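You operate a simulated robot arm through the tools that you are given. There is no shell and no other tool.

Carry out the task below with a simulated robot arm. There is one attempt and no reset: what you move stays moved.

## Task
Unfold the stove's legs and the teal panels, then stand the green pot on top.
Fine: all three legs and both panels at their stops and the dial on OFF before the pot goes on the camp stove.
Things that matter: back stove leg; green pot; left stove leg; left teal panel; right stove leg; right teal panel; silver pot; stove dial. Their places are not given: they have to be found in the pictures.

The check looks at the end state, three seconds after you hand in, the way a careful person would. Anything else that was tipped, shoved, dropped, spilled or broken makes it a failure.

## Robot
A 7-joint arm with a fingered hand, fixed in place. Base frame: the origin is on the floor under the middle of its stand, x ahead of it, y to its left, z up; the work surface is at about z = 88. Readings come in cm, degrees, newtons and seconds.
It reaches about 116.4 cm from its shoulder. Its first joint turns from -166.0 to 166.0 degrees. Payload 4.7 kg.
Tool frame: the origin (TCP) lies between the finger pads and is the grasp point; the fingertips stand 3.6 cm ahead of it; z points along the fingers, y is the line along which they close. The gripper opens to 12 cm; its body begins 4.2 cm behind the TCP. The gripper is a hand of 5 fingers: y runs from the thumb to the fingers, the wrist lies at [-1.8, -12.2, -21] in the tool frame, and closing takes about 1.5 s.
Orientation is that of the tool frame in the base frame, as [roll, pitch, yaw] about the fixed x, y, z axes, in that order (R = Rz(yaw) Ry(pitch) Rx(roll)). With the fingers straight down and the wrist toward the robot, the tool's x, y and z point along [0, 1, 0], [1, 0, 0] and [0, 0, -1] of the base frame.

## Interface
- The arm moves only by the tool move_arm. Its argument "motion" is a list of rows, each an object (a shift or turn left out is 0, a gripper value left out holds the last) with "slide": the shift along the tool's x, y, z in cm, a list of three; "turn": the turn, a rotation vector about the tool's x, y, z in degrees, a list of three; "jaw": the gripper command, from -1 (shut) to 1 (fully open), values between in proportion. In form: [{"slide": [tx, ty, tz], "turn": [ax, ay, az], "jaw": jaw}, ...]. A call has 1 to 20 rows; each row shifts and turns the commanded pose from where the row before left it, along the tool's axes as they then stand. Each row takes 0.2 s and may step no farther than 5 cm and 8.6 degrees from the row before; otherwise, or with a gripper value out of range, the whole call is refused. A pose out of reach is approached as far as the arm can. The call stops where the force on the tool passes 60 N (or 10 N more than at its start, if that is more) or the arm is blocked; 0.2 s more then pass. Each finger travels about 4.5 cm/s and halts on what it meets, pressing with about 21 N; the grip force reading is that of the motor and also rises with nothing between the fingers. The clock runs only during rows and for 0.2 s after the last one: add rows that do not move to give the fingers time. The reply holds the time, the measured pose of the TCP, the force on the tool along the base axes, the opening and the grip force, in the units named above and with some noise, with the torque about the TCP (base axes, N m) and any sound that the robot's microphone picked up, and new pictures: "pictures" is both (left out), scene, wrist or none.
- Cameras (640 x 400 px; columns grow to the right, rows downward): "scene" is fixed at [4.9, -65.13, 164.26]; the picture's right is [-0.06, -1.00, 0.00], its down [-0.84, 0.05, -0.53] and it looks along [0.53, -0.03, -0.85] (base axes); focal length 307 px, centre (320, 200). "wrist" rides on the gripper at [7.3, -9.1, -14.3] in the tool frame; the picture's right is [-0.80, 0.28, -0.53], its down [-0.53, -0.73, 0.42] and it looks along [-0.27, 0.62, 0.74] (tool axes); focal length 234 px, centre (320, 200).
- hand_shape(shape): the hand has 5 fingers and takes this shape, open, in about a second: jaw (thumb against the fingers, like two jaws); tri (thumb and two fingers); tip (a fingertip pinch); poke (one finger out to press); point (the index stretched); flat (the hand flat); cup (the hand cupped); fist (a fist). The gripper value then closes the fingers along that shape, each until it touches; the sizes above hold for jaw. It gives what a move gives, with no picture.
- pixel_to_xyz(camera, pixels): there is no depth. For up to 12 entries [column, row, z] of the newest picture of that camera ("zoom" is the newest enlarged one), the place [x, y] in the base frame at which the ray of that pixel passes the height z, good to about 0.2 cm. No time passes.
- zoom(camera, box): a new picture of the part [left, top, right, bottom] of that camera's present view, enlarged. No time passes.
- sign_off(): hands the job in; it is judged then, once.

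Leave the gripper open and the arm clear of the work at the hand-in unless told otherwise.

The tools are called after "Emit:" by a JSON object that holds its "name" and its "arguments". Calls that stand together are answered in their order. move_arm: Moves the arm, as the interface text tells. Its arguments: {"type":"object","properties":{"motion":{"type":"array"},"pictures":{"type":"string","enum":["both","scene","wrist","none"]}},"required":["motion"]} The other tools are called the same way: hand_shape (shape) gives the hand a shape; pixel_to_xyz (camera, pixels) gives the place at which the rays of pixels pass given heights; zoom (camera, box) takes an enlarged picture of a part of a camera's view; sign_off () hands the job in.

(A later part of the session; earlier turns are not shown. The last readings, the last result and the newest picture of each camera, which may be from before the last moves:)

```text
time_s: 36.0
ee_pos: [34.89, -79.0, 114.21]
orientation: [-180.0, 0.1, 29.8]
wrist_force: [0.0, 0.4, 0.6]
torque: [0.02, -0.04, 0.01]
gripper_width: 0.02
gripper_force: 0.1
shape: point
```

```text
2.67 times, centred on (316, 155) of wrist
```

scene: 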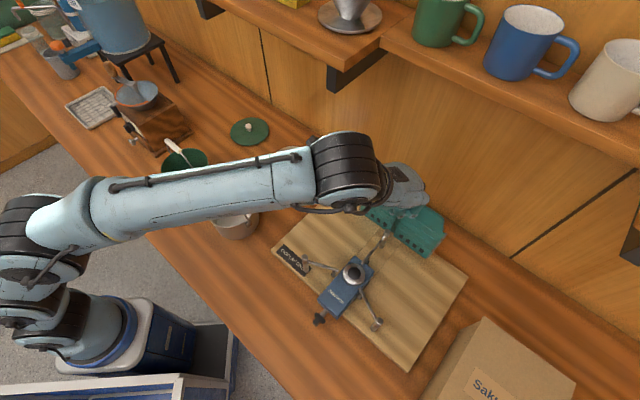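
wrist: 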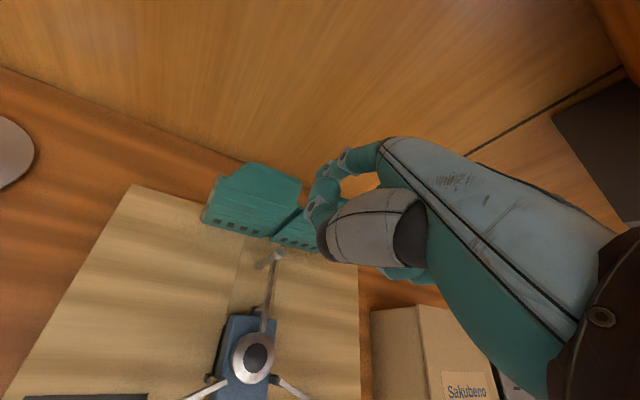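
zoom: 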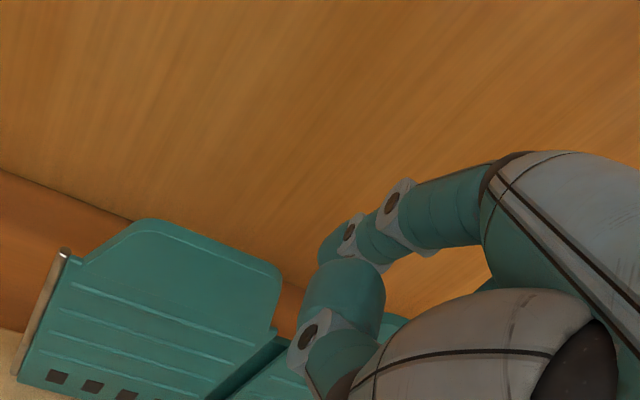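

The fingertip is near the left panel's inner end, just above its tab. I'll move 4 cm further to pass behind the tab, still above it.

Emit:
{"name": "move_arm", "arguments": {"motion": [{"slide": [1.68, 1.62, 0]}, {"slide": [1.68, 1.62, 0]}], "pictures": "wrist"}}

Emit:
{"name": "zoom", "arguments": {"camera": "wrist", "box": [220, 80, 412, 230]}}

```text
time_s: 36.6
ee_pos: [39.55, -80.12, 114.17]
orientation: [180.0, 0.0, 30.0]
wrist_force: [-0.1, 1.0, 0.5]
torque: [0.0, -0.01, -0.02]
gripper_width: 0.01
gripper_force: 0.0
shape: point
```

wrist: 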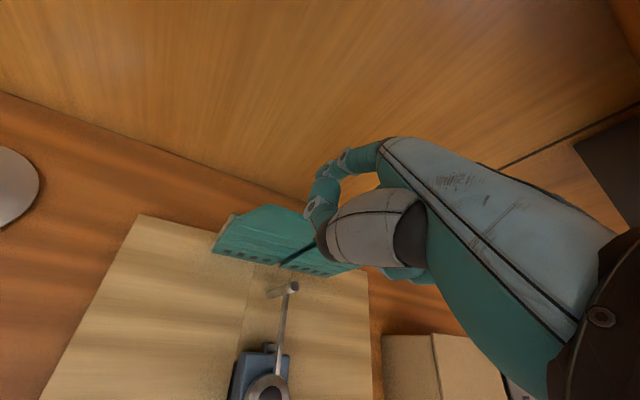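

```text
2.67 times, centred on (316, 155) of wrist
```

zoom: 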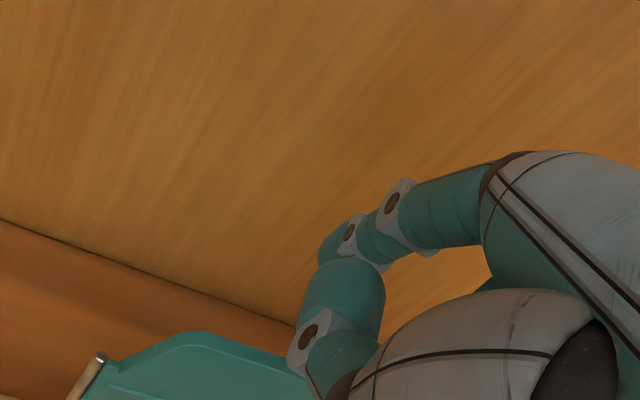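

The tip estimate is (45.4,-86.4), behind the tab with the tab in front of it. I'll lower in 1 cm steps and watch the force in case anything touches the tab's top.

Emit:
{"name": "move_arm", "arguments": {"motion": [{"slide": [0, 0, 1]}, {"slide": [0, 0, 1]}, {"slide": [0, 0, 1]}], "pictures": "none"}}

Emit:
{"name": "move_arm", "arguments": {"motion": [{"slide": [0, 0, 1]}, {"slide": [0, 0, 1]}, {"slide": [0, 0, 0.6]}], "pictures": "both"}}

Emit:
{"name": "zoom", "arguments": {"camera": "wrist", "box": [220, 80, 412, 230]}}

Emit:
{"name": "zoom", "arguments": {"camera": "scene", "box": [330, 150, 470, 270]}}

```text
time_s: 37.4
ee_pos: [39.57, -79.91, 111.06]
orientation: [180.0, 0.1, 30.0]
wrist_force: [0.3, 0.0, 0.0]
torque: [-0.05, -0.01, -0.01]
gripper_width: 0.0
gripper_force: 0.0
shape: point
```

```text
time_s: 38.2
ee_pos: [39.67, -80.0, 108.68]
orientation: [-180.0, 0.0, 30.0]
wrist_force: [-0.1, 0.7, 0.9]
torque: [0.0, 0.01, 0.02]
gripper_width: 0.0
gripper_force: 0.0
shape: point
```

scene: 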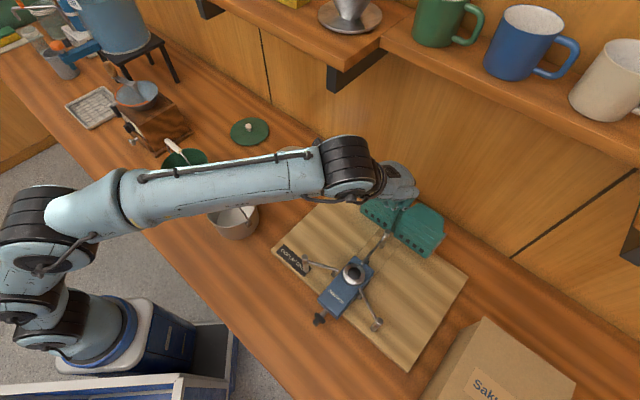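
wrist: 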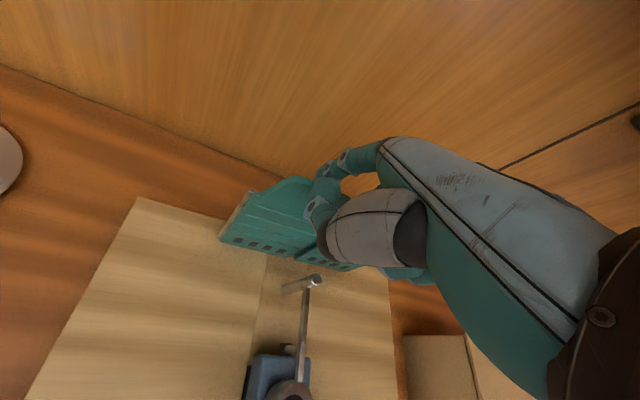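

```text
2.67 times, centred on (316, 155) of wrist
```

zoom: 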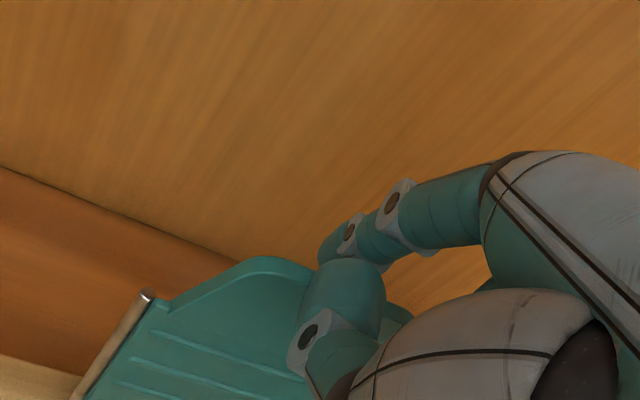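

```text
3.33 times, centred on (400, 210) of scene
```

zoom: 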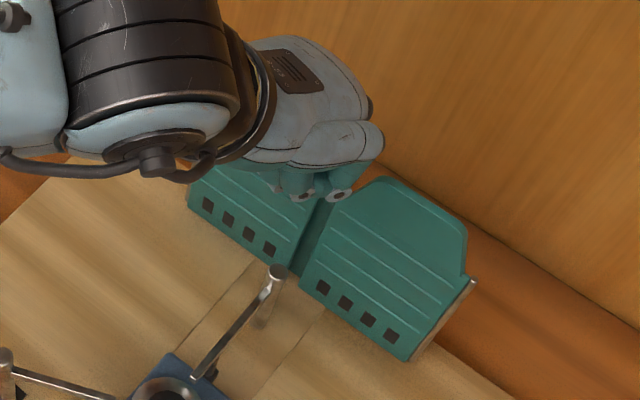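

The finger is behind the tab and below its top with no contact. I'll pull it toward the stove along the panel's arc, in small steps.

Emit:
{"name": "move_arm", "arguments": {"motion": [{"slide": [-0.53, -1.2, 0]}, {"slide": [-0.38, -0.87, 0]}, {"slide": [-0.38, -0.87, 0]}, {"slide": [-0.28, -1.0, 0]}], "pictures": "both"}}

Emit:
{"name": "zoom", "arguments": {"camera": "wrist", "box": [220, 80, 412, 230]}}

Emit:
{"name": "zoom", "arguments": {"camera": "scene", "box": [330, 150, 470, 270]}}

```text
time_s: 39.2
ee_pos: [36.42, -77.44, 108.75]
orientation: [-180.0, -0.1, 30.0]
wrist_force: [0.4, 0.2, -1.2]
torque: [0.0, 0.0, 0.02]
gripper_width: 0.0
gripper_force: 0.1
shape: point
```

scene: 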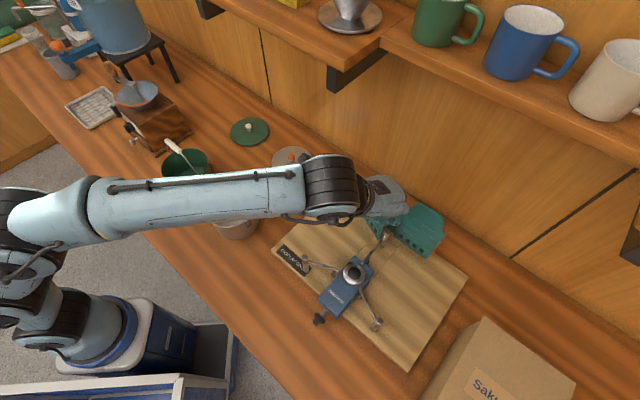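
wrist: 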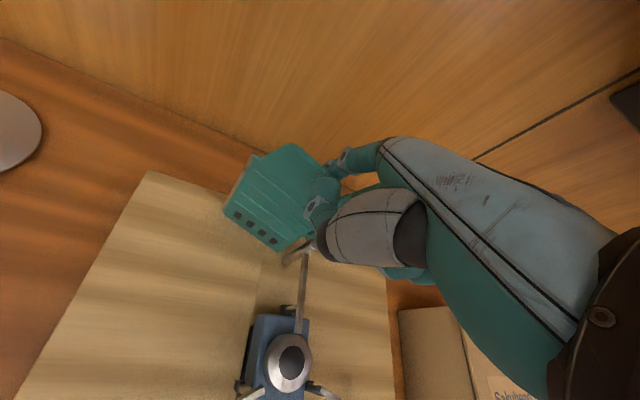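

```text
2.67 times, centred on (316, 155) of wrist
```

zoom: 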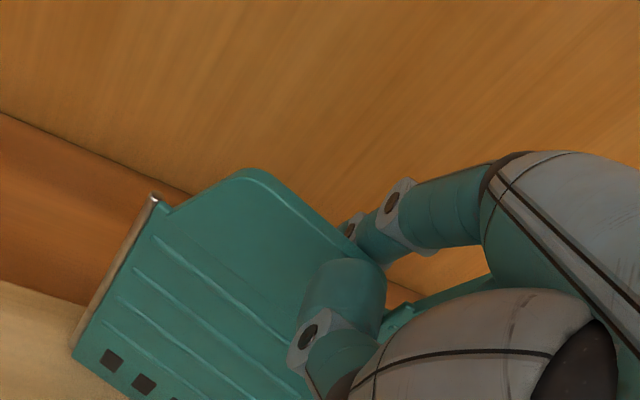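

```text
3.33 times, centred on (400, 210) of scene
```

zoom: 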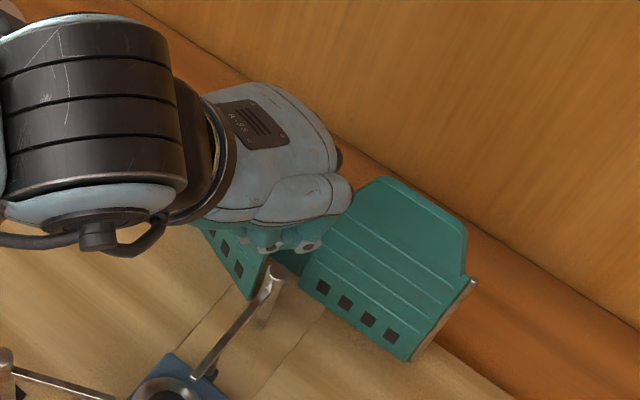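

The left panel is swinging out, about 20° so far, and its free edge is passing the back post with about 1 cm to spare. I'll continue along the arc to about 45°.

Emit:
{"name": "move_arm", "arguments": {"motion": [{"slide": [0.05, -0.96, 0]}, {"slide": [0.05, -0.96, 0]}, {"slide": [0.06, -0.96, 0]}], "pictures": "both"}}

Emit:
{"name": "zoom", "arguments": {"camera": "wrist", "box": [200, 80, 392, 230]}}

Emit:
{"name": "zoom", "arguments": {"camera": "scene", "box": [330, 150, 470, 270]}}

```text
time_s: 40.0
ee_pos: [34.9, -74.82, 108.63]
orientation: [-179.9, 0.0, 29.9]
wrist_force: [-0.5, 0.3, -0.5]
torque: [-0.02, -0.02, -0.02]
gripper_width: 0.01
gripper_force: 0.2
shape: point
```

scene: 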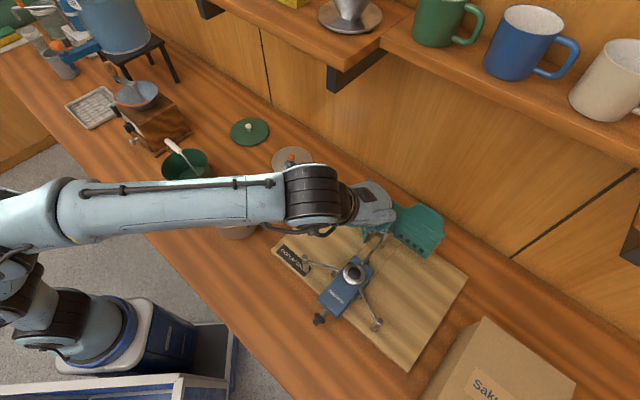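
wrist: 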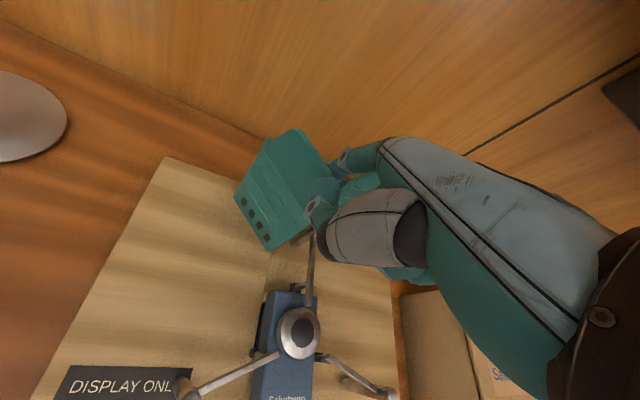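

```text
2.67 times, centred on (296, 155) of wrist
```

zoom: 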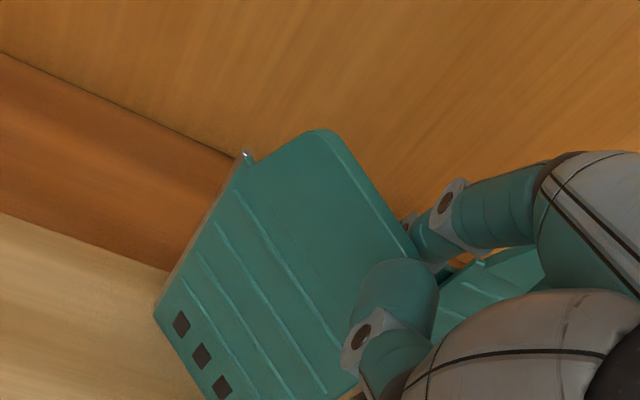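

```text
3.33 times, centred on (400, 210) of scene
```

zoom: 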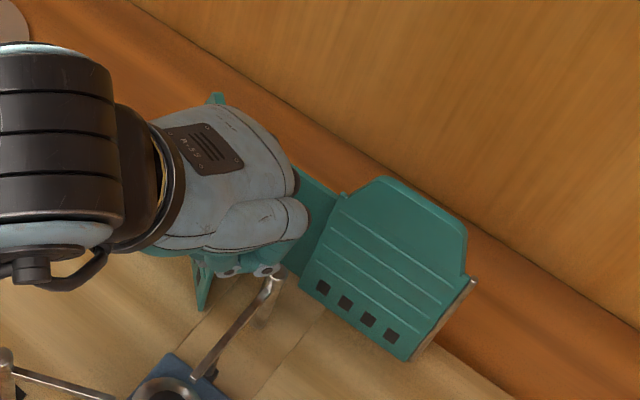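

The panel is about 45° open and the thumb is getting close to its front face. I'll rotate the hand with the panel as I continue, keeping the fingertip on its arc to about 60°.

Emit:
{"name": "move_arm", "arguments": {"motion": [{"slide": [1.165, -0.927, 0], "turn": [0, 0, 5]}, {"slide": [1.08, -1.02, 0], "turn": [0, 0, 5]}], "pictures": "both"}}

Emit:
{"name": "zoom", "arguments": {"camera": "wrist", "box": [200, 80, 392, 230]}}

Emit:
{"name": "zoom", "arguments": {"camera": "scene", "box": [330, 150, 470, 270]}}

```text
time_s: 40.6
ee_pos: [36.05, -72.02, 108.67]
orientation: [180.0, 0.0, 19.8]
wrist_force: [-0.2, -0.4, -1.1]
torque: [0.01, 0.0, -0.01]
gripper_width: 0.0
gripper_force: 0.0
shape: point
```

scene: 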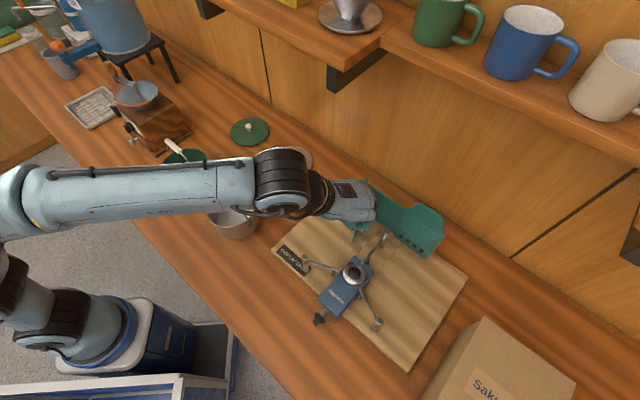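
wrist: 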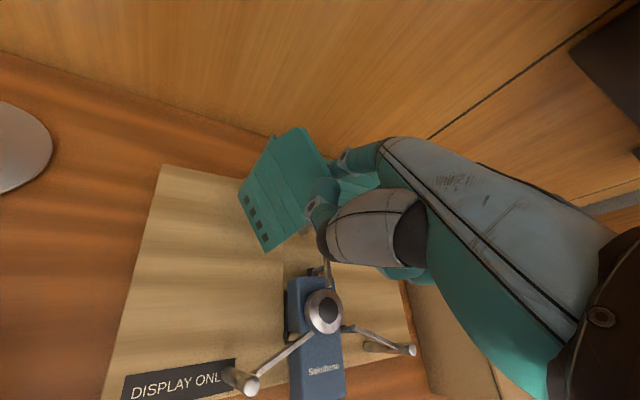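

```text
2.67 times, centred on (296, 155) of wrist
```

zoom: 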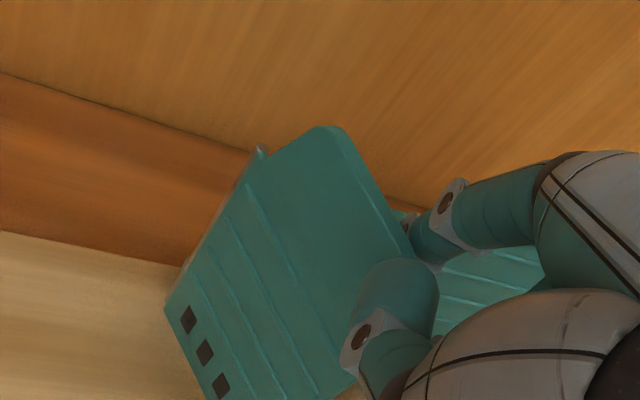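

```text
3.33 times, centred on (400, 210) of scene
```

zoom: 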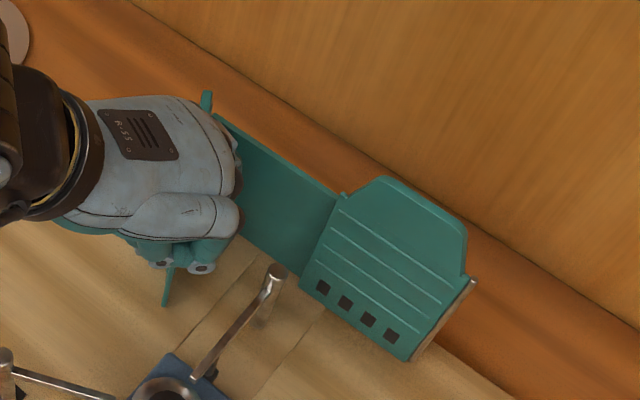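

The panel is past 60° and moving freely. I'll continue to about 75°, watching the force for the stop.

Emit:
{"name": "move_arm", "arguments": {"motion": [{"slide": [1.165, -0.95, 0], "turn": [0, 0, 5]}, {"slide": [1.08, -1.05, 0], "turn": [0, 0, 5]}], "pictures": "both"}}

Emit:
{"name": "zoom", "arguments": {"camera": "wrist", "box": [200, 80, 392, 230]}}

Emit:
{"name": "zoom", "arguments": {"camera": "scene", "box": [320, 150, 460, 270]}}

```text
time_s: 41.2
ee_pos: [37.55, -69.41, 108.52]
orientation: [-179.8, 0.0, 9.9]
wrist_force: [0.1, 0.5, 0.1]
torque: [0.01, -0.04, -0.02]
gripper_width: 0.0
gripper_force: 0.1
shape: point
```

scene: 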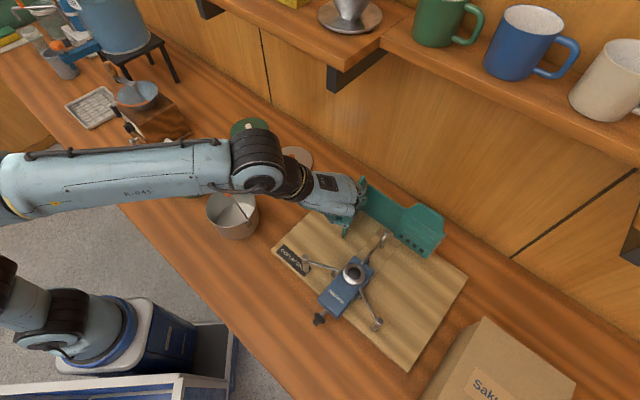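
wrist: 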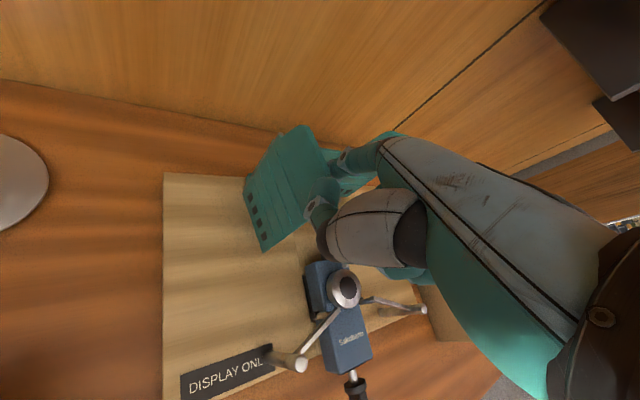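

```text
2.67 times, centred on (296, 155) of wrist
```

zoom: 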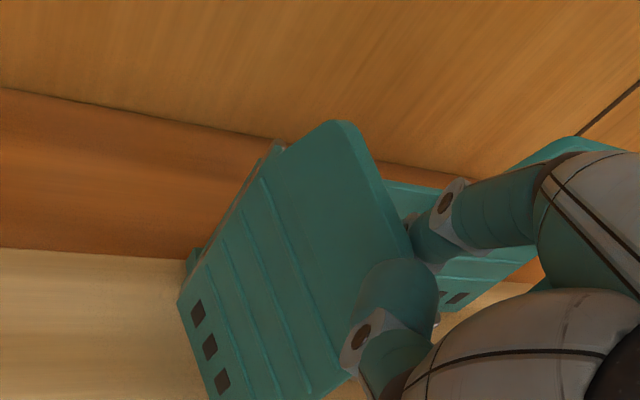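

```text
3.33 times, centred on (390, 210) of scene
```

zoom: 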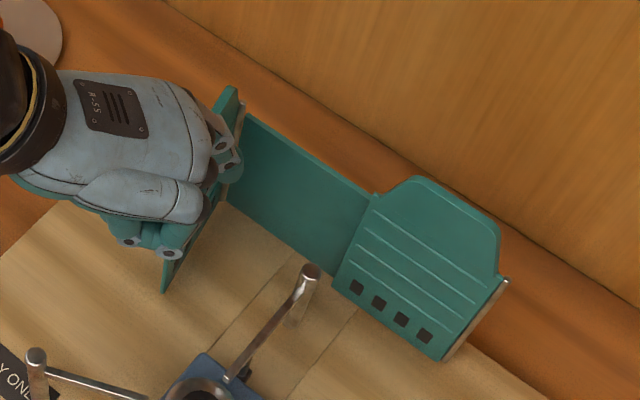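

The left panel is now around 75–80°, with the index visible behind it near (360,195) in the scene. I'll continue to 90°.

Emit:
{"name": "move_arm", "arguments": {"motion": [{"slide": [1.23, -0.91, 0], "turn": [0, 0, 5]}, {"slide": [1.14, -1.01, 0], "turn": [0, 0, 5]}], "pictures": "both"}}

Emit:
{"name": "zoom", "arguments": {"camera": "wrist", "box": [200, 80, 392, 230]}}

Emit:
{"name": "zoom", "arguments": {"camera": "scene", "box": [320, 150, 460, 270]}}

```text
time_s: 41.8
ee_pos: [39.74, -67.17, 108.59]
orientation: [179.9, 0.0, 0.0]
wrist_force: [-0.2, 0.2, -0.1]
torque: [-0.01, 0.04, -0.02]
gripper_width: 0.0
gripper_force: 0.0
shape: point
```

scene: 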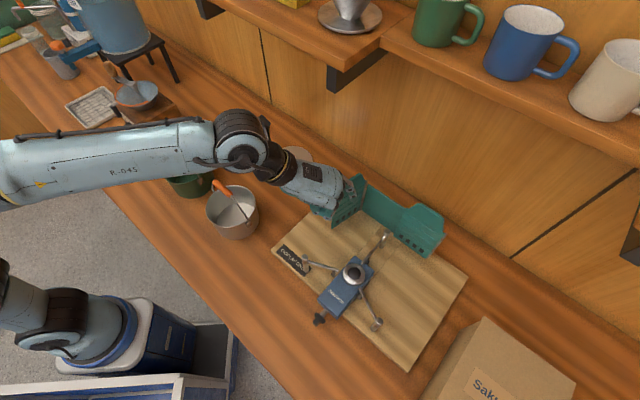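
wrist: 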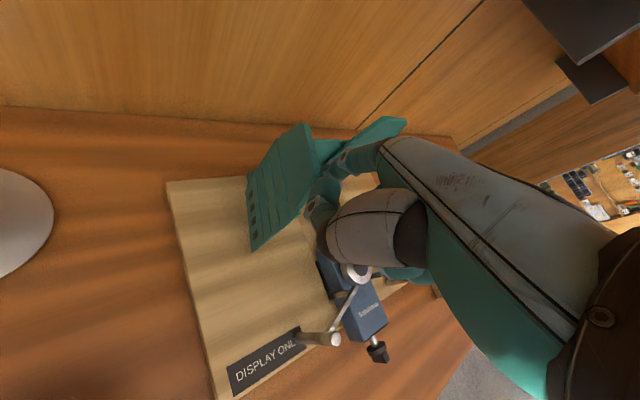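

```text
2.67 times, centred on (296, 155) of wrist
```

zoom: 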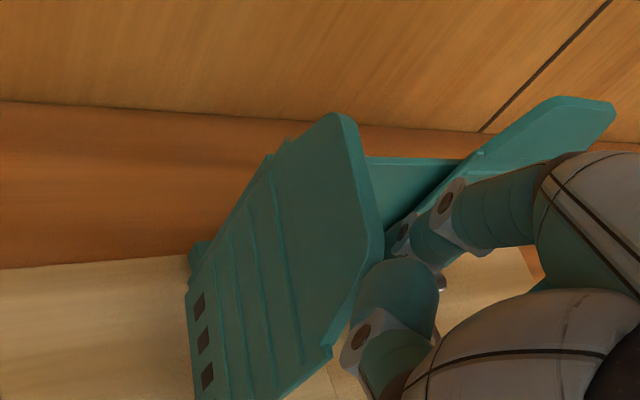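

```text
3.33 times, centred on (390, 210) of scene
```

zoom: 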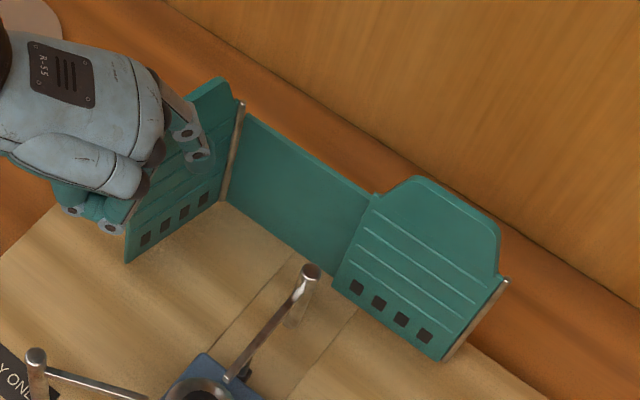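

The left panel is near 90° with no resistance yet. I'll measure its angle from its bottom corner and hinge.

Emit:
{"name": "pixel_to_xyz", "arguments": {"camera": "zoom", "pixels": [[126, 262, 89.5], [222, 203, 89.5], [340, 272, 89.5], [441, 360, 89.5]]}}

```text
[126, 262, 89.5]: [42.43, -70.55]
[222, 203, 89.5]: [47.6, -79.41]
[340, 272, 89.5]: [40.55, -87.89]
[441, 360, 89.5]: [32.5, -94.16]
```

It is already about 106° open from its folded position, so the stop lies further on. I'll keep pushing along the arc in small steps and watch for resistance.

Emit:
{"name": "move_arm", "arguments": {"motion": [{"slide": [1.05, -0.43, 0], "turn": [0, 0, 3]}, {"slide": [1.05, -0.4, 0], "turn": [0, 0, 3]}], "pictures": "both"}}

Emit:
{"name": "zoom", "arguments": {"camera": "scene", "box": [310, 150, 450, 270]}}

```text
time_s: 42.4
ee_pos: [41.89, -66.56, 108.53]
orientation: [180.0, 0.0, -6.0]
wrist_force: [0.3, 0.2, 0.1]
torque: [0.0, 0.0, 0.05]
gripper_width: 0.01
gripper_force: 0.1
shape: point
```

scene: 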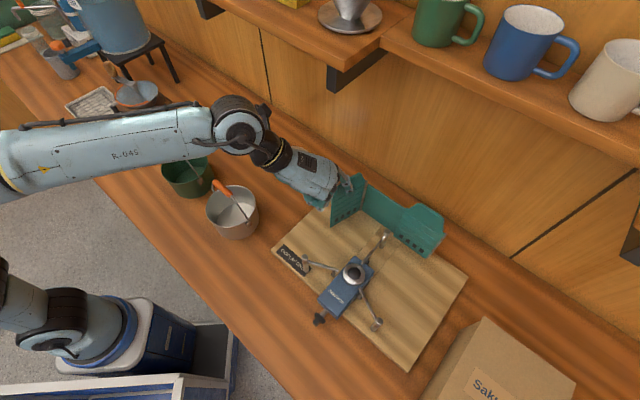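
wrist: 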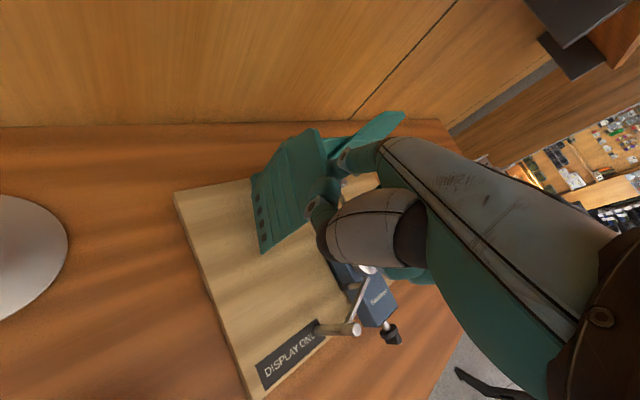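

```text
3.33 times, centred on (380, 210) of scene
```

zoom: 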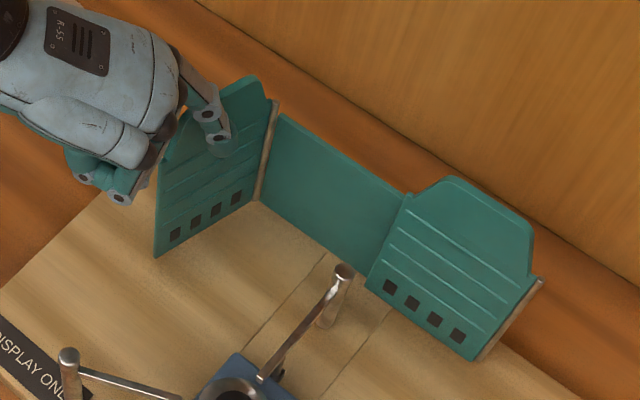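

I'll measure the panel's angle again and keep pushing gently.

Emit:
{"name": "pixel_to_xyz", "arguments": {"camera": "zoom", "pixels": [[155, 257, 89.5], [256, 202, 89.5]]}}

Emit:
{"name": "move_arm", "arguments": {"motion": [{"slide": [0.8, -0.35, 0], "turn": [0, 0, 2]}], "pictures": "both"}}

Emit:
{"name": "zoom", "arguments": {"camera": "scene", "box": [310, 150, 450, 270]}}

```text
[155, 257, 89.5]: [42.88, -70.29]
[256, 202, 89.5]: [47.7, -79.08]
```

```text
time_s: 42.8
ee_pos: [42.69, -66.36, 108.6]
orientation: [-180.0, 0.1, -8.1]
wrist_force: [-5.8, -3.2, 0.1]
torque: [0.01, -0.07, -0.39]
gripper_width: 11.4
gripper_force: 0.0
shape: point
```

scene: 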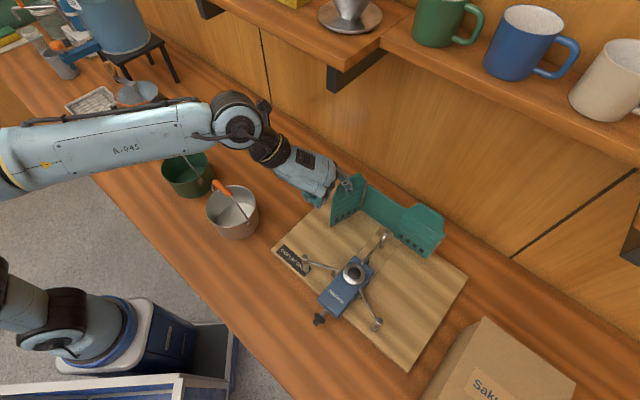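
wrist: 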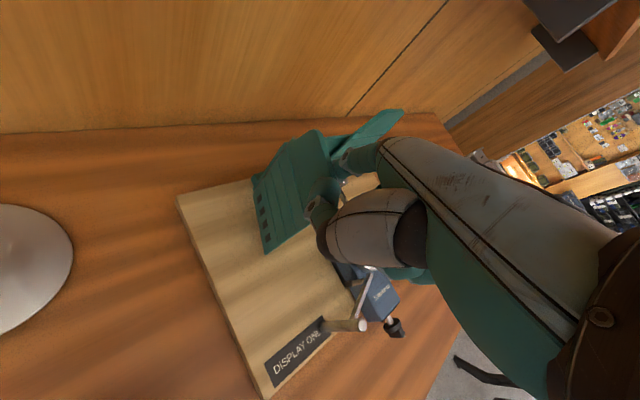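

```text
3.33 times, centred on (380, 210) of scene
```

zoom: 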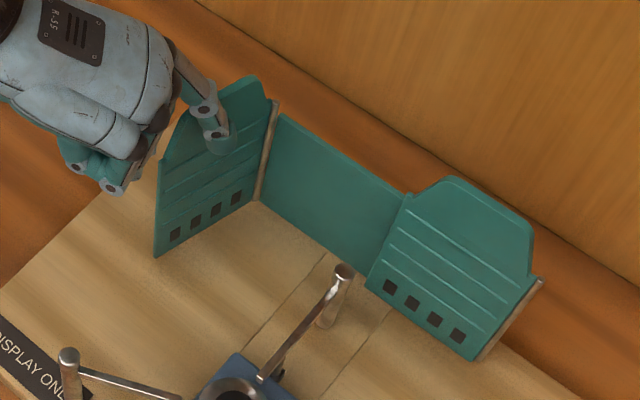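

The force jumped to about 6.6 N and the panel stayed put at 107°, so the left panel is at its stop. I'll ease off slightly, then lift straight up so nothing drags the panel back.

Emit:
{"name": "move_arm", "arguments": {"motion": [{"slide": [-0.4, 0.3, 0]}, {"slide": [-0.1, 0.1, 0]}, {"slide": [0, 0, -1.5]}, {"slide": [0, 0, -1.5]}, {"slide": [0, 0, -1.5]}, {"slide": [0, 0, -1.5]}], "pictures": "both"}}

Emit:
{"name": "zoom", "arguments": {"camera": "scene", "box": [310, 150, 450, 270]}}

```text
time_s: 44.2
ee_pos: [42.26, -66.51, 114.75]
orientation: [-180.0, 0.0, -8.0]
wrist_force: [-0.6, 0.5, -1.1]
torque: [0.02, -0.05, -0.02]
gripper_width: 0.0
gripper_force: 0.0
shape: point
```

scene: 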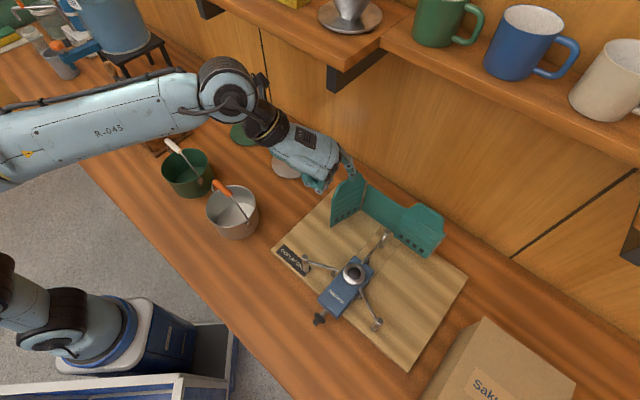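
wrist: 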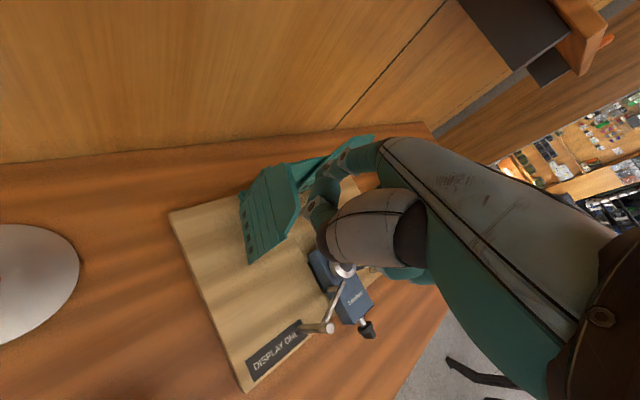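

```text
3.33 times, centred on (380, 210) of scene
```

zoom: 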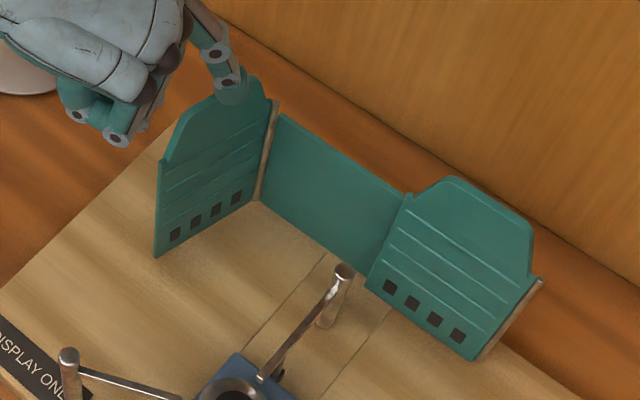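

The left panel stays open. For the right panel I can go in through the space the left one left free: low over the back panel, then sideways behind the right tab. First I'll rotate the hand to yaw 25 and move over the middle of the screen at the present safe height.

Emit:
{"name": "move_arm", "arguments": {"motion": [{"turn": [0, 0, -6.6]}, {"turn": [0, 0, -6.6]}, {"turn": [0, 0, -6.6]}, {"turn": [0, 0, -6.6]}, {"turn": [0, 0, -6.6]}], "pictures": "none"}}

Emit:
{"name": "pixel_to_xyz", "arguments": {"camera": "scene", "pixels": [[367.4, 184.5, 102], [367.4, 184.5, 103], [404, 207, 102], [404, 207, 103], [446.2, 234, 103.3]]}}

```text
time_s: 45.4
ee_pos: [42.22, -66.54, 114.62]
orientation: [-179.9, 0.0, 25.1]
wrist_force: [0.8, 0.2, 0.6]
torque: [-0.01, -0.01, -0.05]
gripper_width: 0.0
gripper_force: 0.1
shape: point
```

```text
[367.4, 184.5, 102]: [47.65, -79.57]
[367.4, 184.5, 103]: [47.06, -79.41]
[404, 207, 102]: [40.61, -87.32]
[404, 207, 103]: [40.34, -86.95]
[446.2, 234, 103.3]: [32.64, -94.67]
```

Pose is as expected. Next I'll translate to above the free middle of the screen and lower the finger to z ≈ 105.6, just above the back panel's top edge.

Emit:
{"name": "move_arm", "arguments": {"motion": [{"slide": [-3.6, 1.55, 0]}, {"slide": [-3.6, 1.55, 0]}, {"slide": [-3.6, 1.54, 0]}, {"slide": [0, 0, 2.0]}, {"slide": [0, 0, 2.0]}, {"slide": [0, 0, 1.7]}], "pictures": "both"}}

Emit:
{"name": "zoom", "arguments": {"camera": "scene", "box": [320, 150, 460, 270]}}

Emit:
{"name": "zoom", "arguments": {"camera": "wrist", "box": [220, 80, 412, 230]}}

```text
time_s: 46.8
ee_pos: [34.14, -75.24, 108.97]
orientation: [-180.0, -0.1, 25.1]
wrist_force: [0.3, -0.5, 0.8]
torque: [-0.02, -0.02, -0.02]
gripper_width: 0.0
gripper_force: 0.1
shape: point
```

scene: 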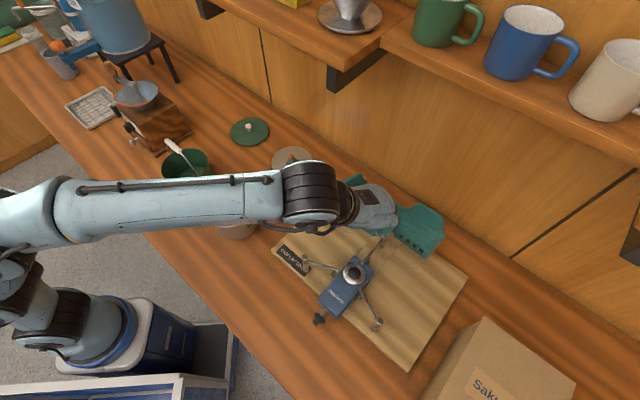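
wrist: 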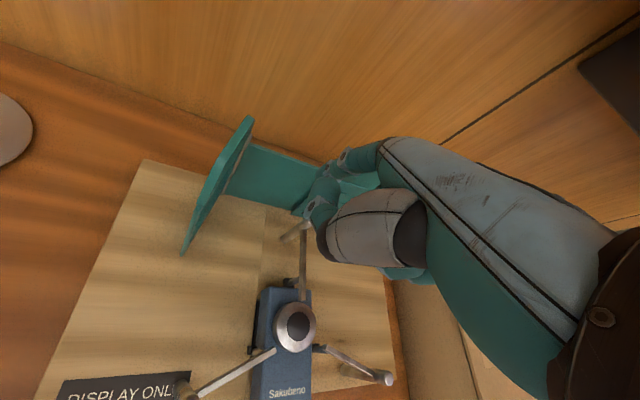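

```text
3.33 times, centred on (390, 210) of scene
```

zoom: 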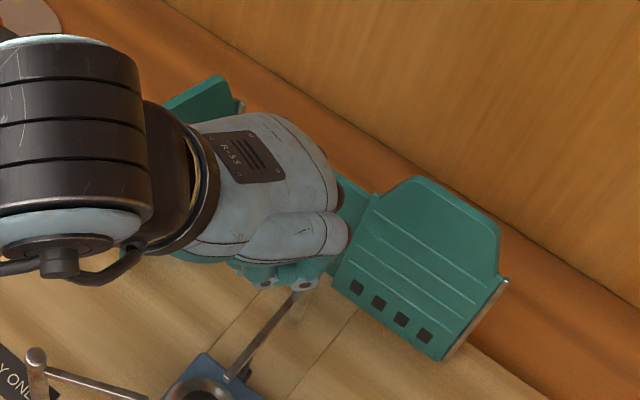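

```text
2.67 times, centred on (316, 155) of wrist
```

zoom: 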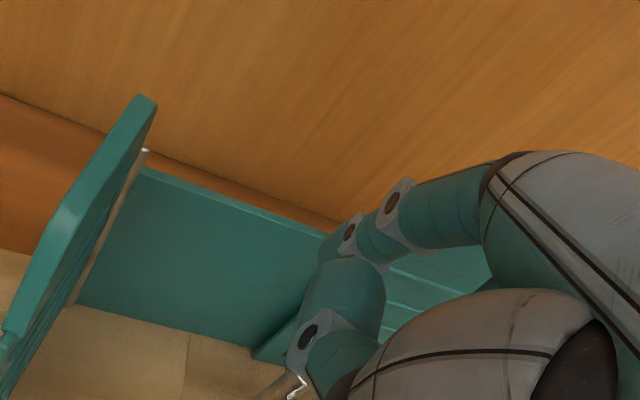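

The fingertip hovers inside the screen near (39.4,-82.0). I'll move 7.8 cm toward the wall, just above the back panel, and check before sliding sideways.

Emit:
{"name": "move_arm", "arguments": {"motion": [{"slide": [0.67, 1.83, 0]}, {"slide": [0.67, 1.83, 0]}, {"slide": [0.67, 1.83, 0]}, {"slide": [0.67, 1.84, 0]}], "pictures": "both"}}

Emit:
{"name": "zoom", "arguments": {"camera": "wrist", "box": [220, 80, 412, 230]}}

```text
time_s: 47.8
ee_pos: [39.86, -80.74, 108.99]
orientation: [-179.9, 0.0, 24.9]
wrist_force: [0.4, -0.1, 0.0]
torque: [0.0, 0.0, 0.03]
gripper_width: 0.0
gripper_force: 0.0
shape: point
```

scene: 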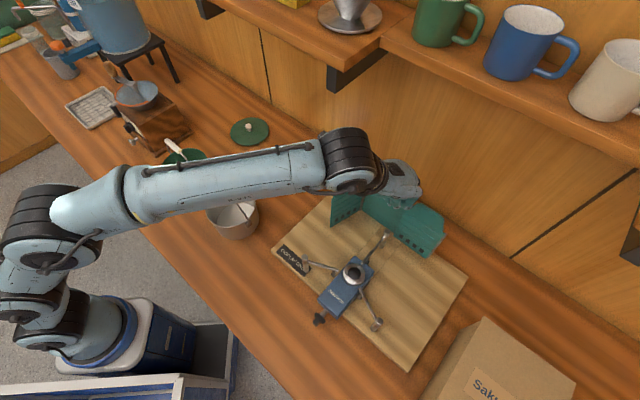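
wrist: 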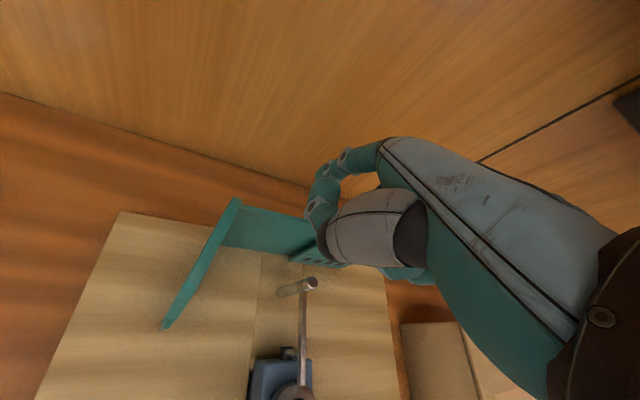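

```text
2.67 times, centred on (316, 155) of wrist
```

zoom: 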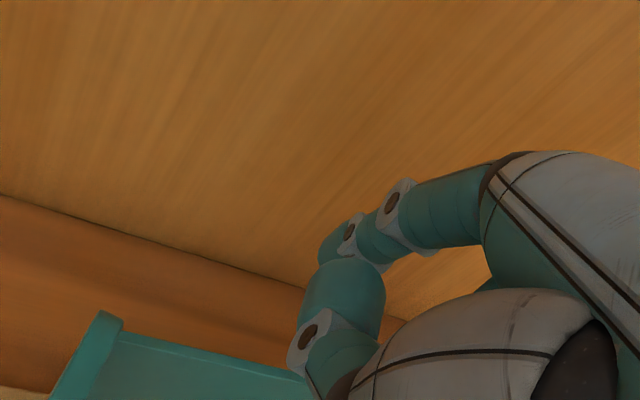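

The tip is behind the line of the tabs. Now I'll slide sideways toward the right panel, going in behind its tab.

Emit:
{"name": "move_arm", "arguments": {"motion": [{"slide": [-1.5, 0.55, 0]}, {"slide": [-1.5, 0.55, 0]}, {"slide": [-1.5, 0.55, 0]}, {"slide": [-1.5, 0.55, 0]}], "pictures": "both"}}

Emit:
{"name": "zoom", "arguments": {"camera": "wrist", "box": [220, 80, 412, 230]}}

Emit:
{"name": "zoom", "arguments": {"camera": "scene", "box": [340, 150, 480, 270]}}

```text
time_s: 48.8
ee_pos: [35.42, -85.12, 108.95]
orientation: [-179.9, -0.1, 25.0]
wrist_force: [-0.1, -0.2, -0.6]
torque: [-0.01, 0.0, 0.05]
gripper_width: 0.0
gripper_force: 0.0
shape: point
```

scene: 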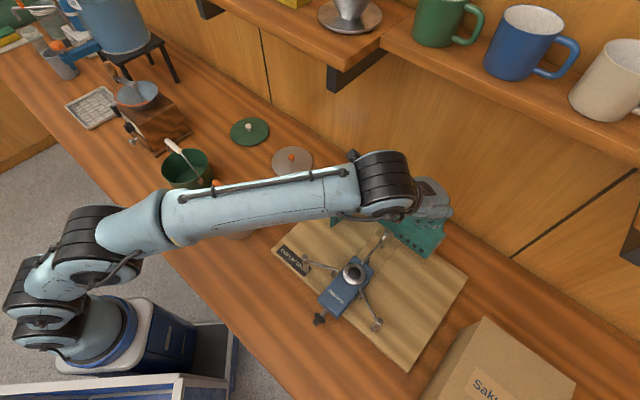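
wrist: 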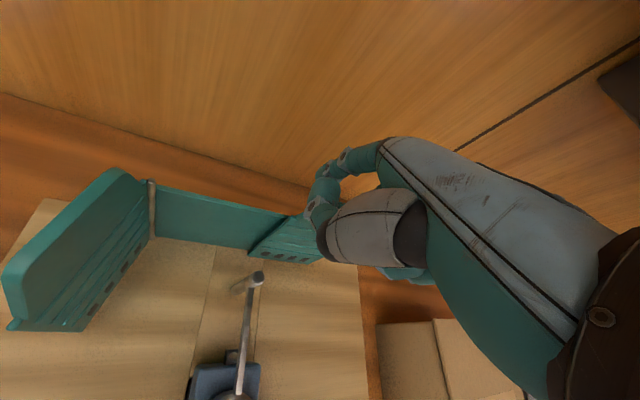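

```text
2.67 times, centred on (316, 155) of wrist
```

zoom: 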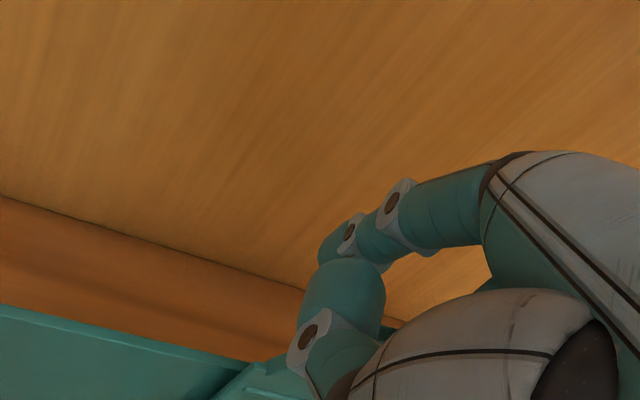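

```text
3.33 times, centred on (410, 210) of scene
```

zoom: 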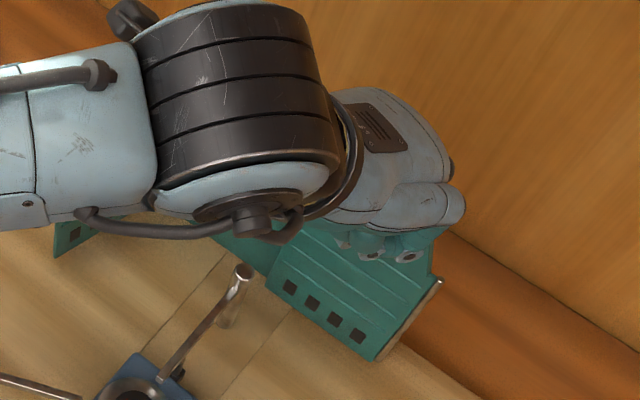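

By my estimate the tip is behind the right tab at depth line 93.7. I'll pull it toward the stove in small steps.

Emit:
{"name": "move_arm", "arguments": {"motion": [{"slide": [-0.3, -0.9, 0]}, {"slide": [-0.3, -0.9, 0]}, {"slide": [-0.3, -0.9, 0]}, {"slide": [-0.3, -0.9, 0]}], "pictures": "both"}}

Emit:
{"name": "zoom", "arguments": {"camera": "wrist", "box": [200, 100, 392, 250]}}

Emit:
{"name": "zoom", "arguments": {"camera": "scene", "box": [340, 150, 480, 270]}}

```text
time_s: 49.8
ee_pos: [32.8, -82.69, 109.08]
orientation: [-180.0, 0.0, 25.0]
wrist_force: [0.8, -0.3, 0.3]
torque: [-0.01, 0.0, 0.02]
gripper_width: 0.0
gripper_force: 0.0
shape: point
```

scene: 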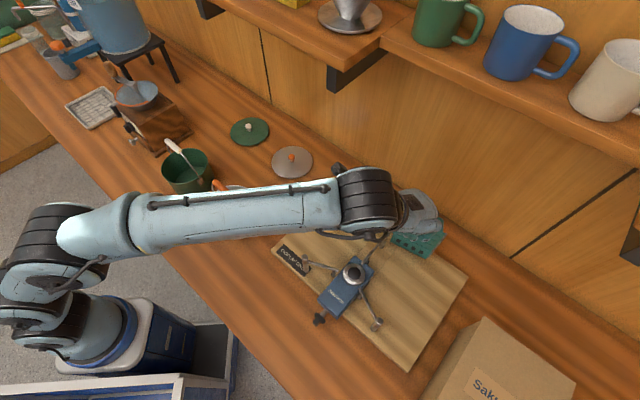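
wrist: 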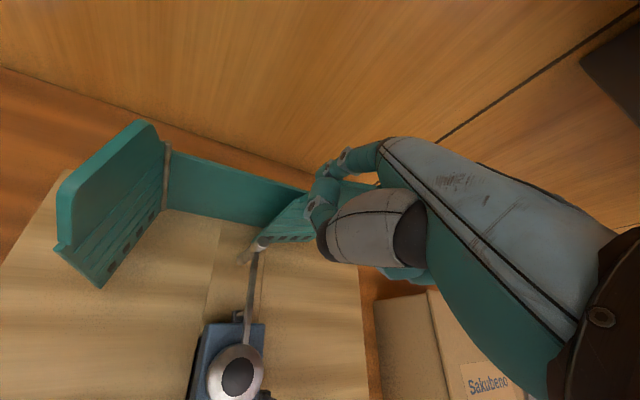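

```text
2.67 times, centred on (296, 175) of wrist
```

zoom: 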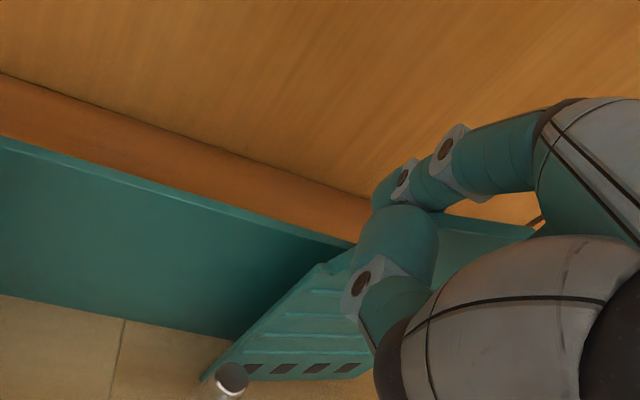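

```text
3.33 times, centred on (410, 210) of scene
```

zoom: 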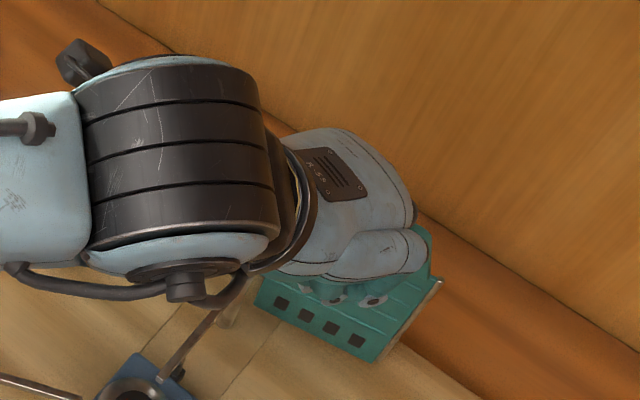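

The right panel is opening, and its lower corner is near the back post. I'll check the clearance between them.

Emit:
{"name": "pixel_to_xyz", "arguments": {"camera": "wrist", "pixels": [[252.9, 242.4, 89.5], [263, 241.7, 99], [300, 200.5, 103.3], [243, 258, 90]]}}

Emit:
{"name": "zoom", "arguments": {"camera": "wrist", "box": [225, 215, 305, 275]}}

```text
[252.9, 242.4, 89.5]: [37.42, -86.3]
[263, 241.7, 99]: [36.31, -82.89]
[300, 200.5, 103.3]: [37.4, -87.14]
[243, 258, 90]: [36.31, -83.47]
```

```text
6.67 times, centred on (265, 245) of wrist
```

zoom: 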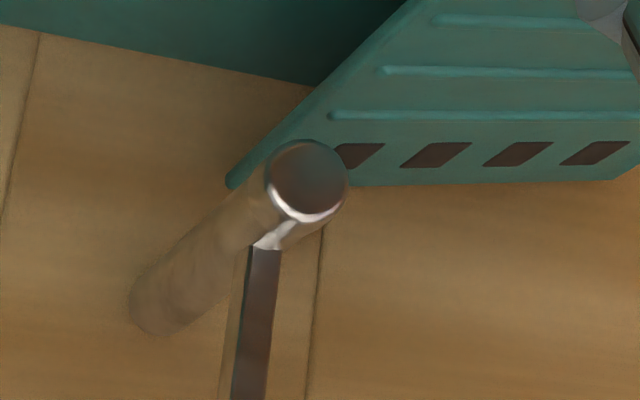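

The panel's free edge clears the back post by about 2 cm, and the gap grows as it swings. I'll carry on along the arc to about 45°, turning the hand with the panel.

Emit:
{"name": "move_arm", "arguments": {"motion": [{"slide": [-0.6, -1.0, 0], "turn": [0, 0, -1.5]}, {"slide": [-0.6, -1.0, 0], "turn": [0, 0, -1.5]}, {"slide": [-1.0, -0.7, 0], "turn": [0, 0, -2.5]}, {"slide": [-1.0, -0.7, 0], "turn": [0, 0, -2.5]}], "pictures": "both"}}

Emit:
{"name": "zoom", "arguments": {"camera": "wrist", "box": [200, 100, 392, 250]}}

Emit:
{"name": "zoom", "arguments": {"camera": "scene", "box": [340, 160, 480, 280]}}

```text
time_s: 50.8
ee_pos: [28.36, -80.94, 108.9]
orientation: [180.0, 0.0, 33.0]
wrist_force: [-0.6, -0.3, -0.3]
torque: [0.0, -0.01, 0.01]
gripper_width: 0.0
gripper_force: 0.0
shape: point
```

scene: 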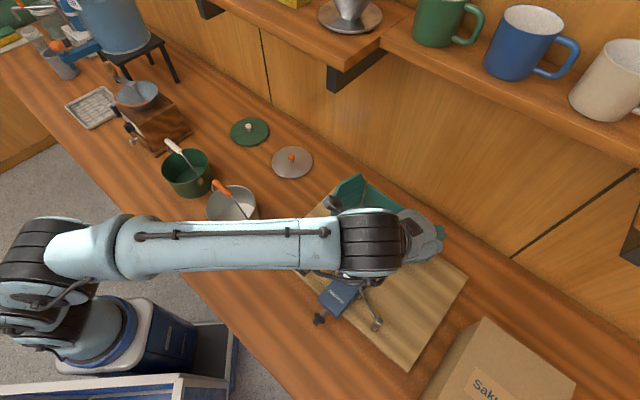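
wrist: 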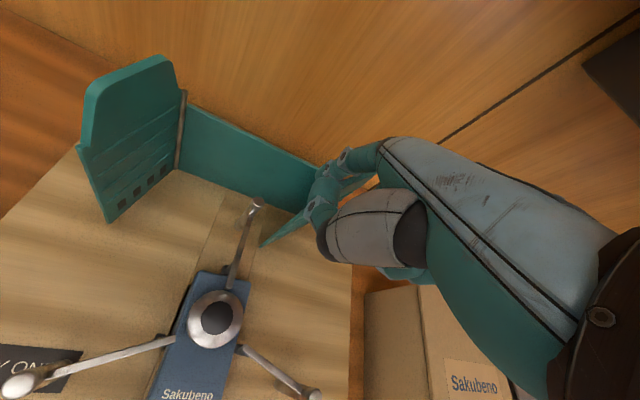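

```text
2.67 times, centred on (296, 175) of wrist
```

zoom: 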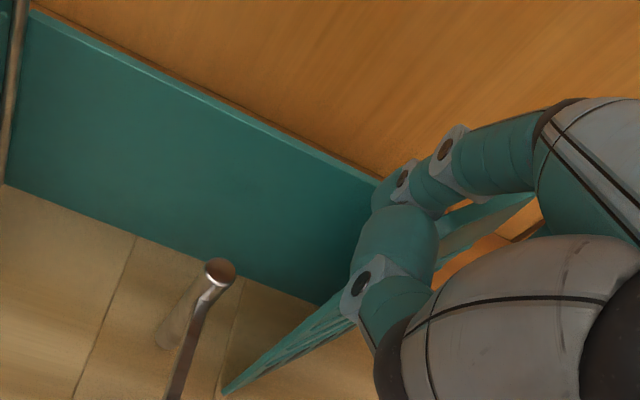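

```text
3.33 times, centred on (410, 220) of scene
```

zoom: 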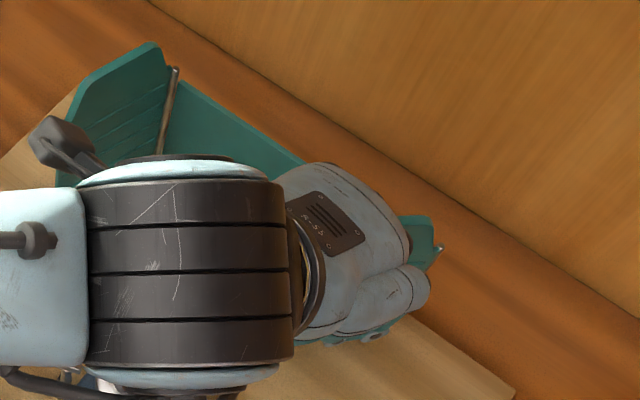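

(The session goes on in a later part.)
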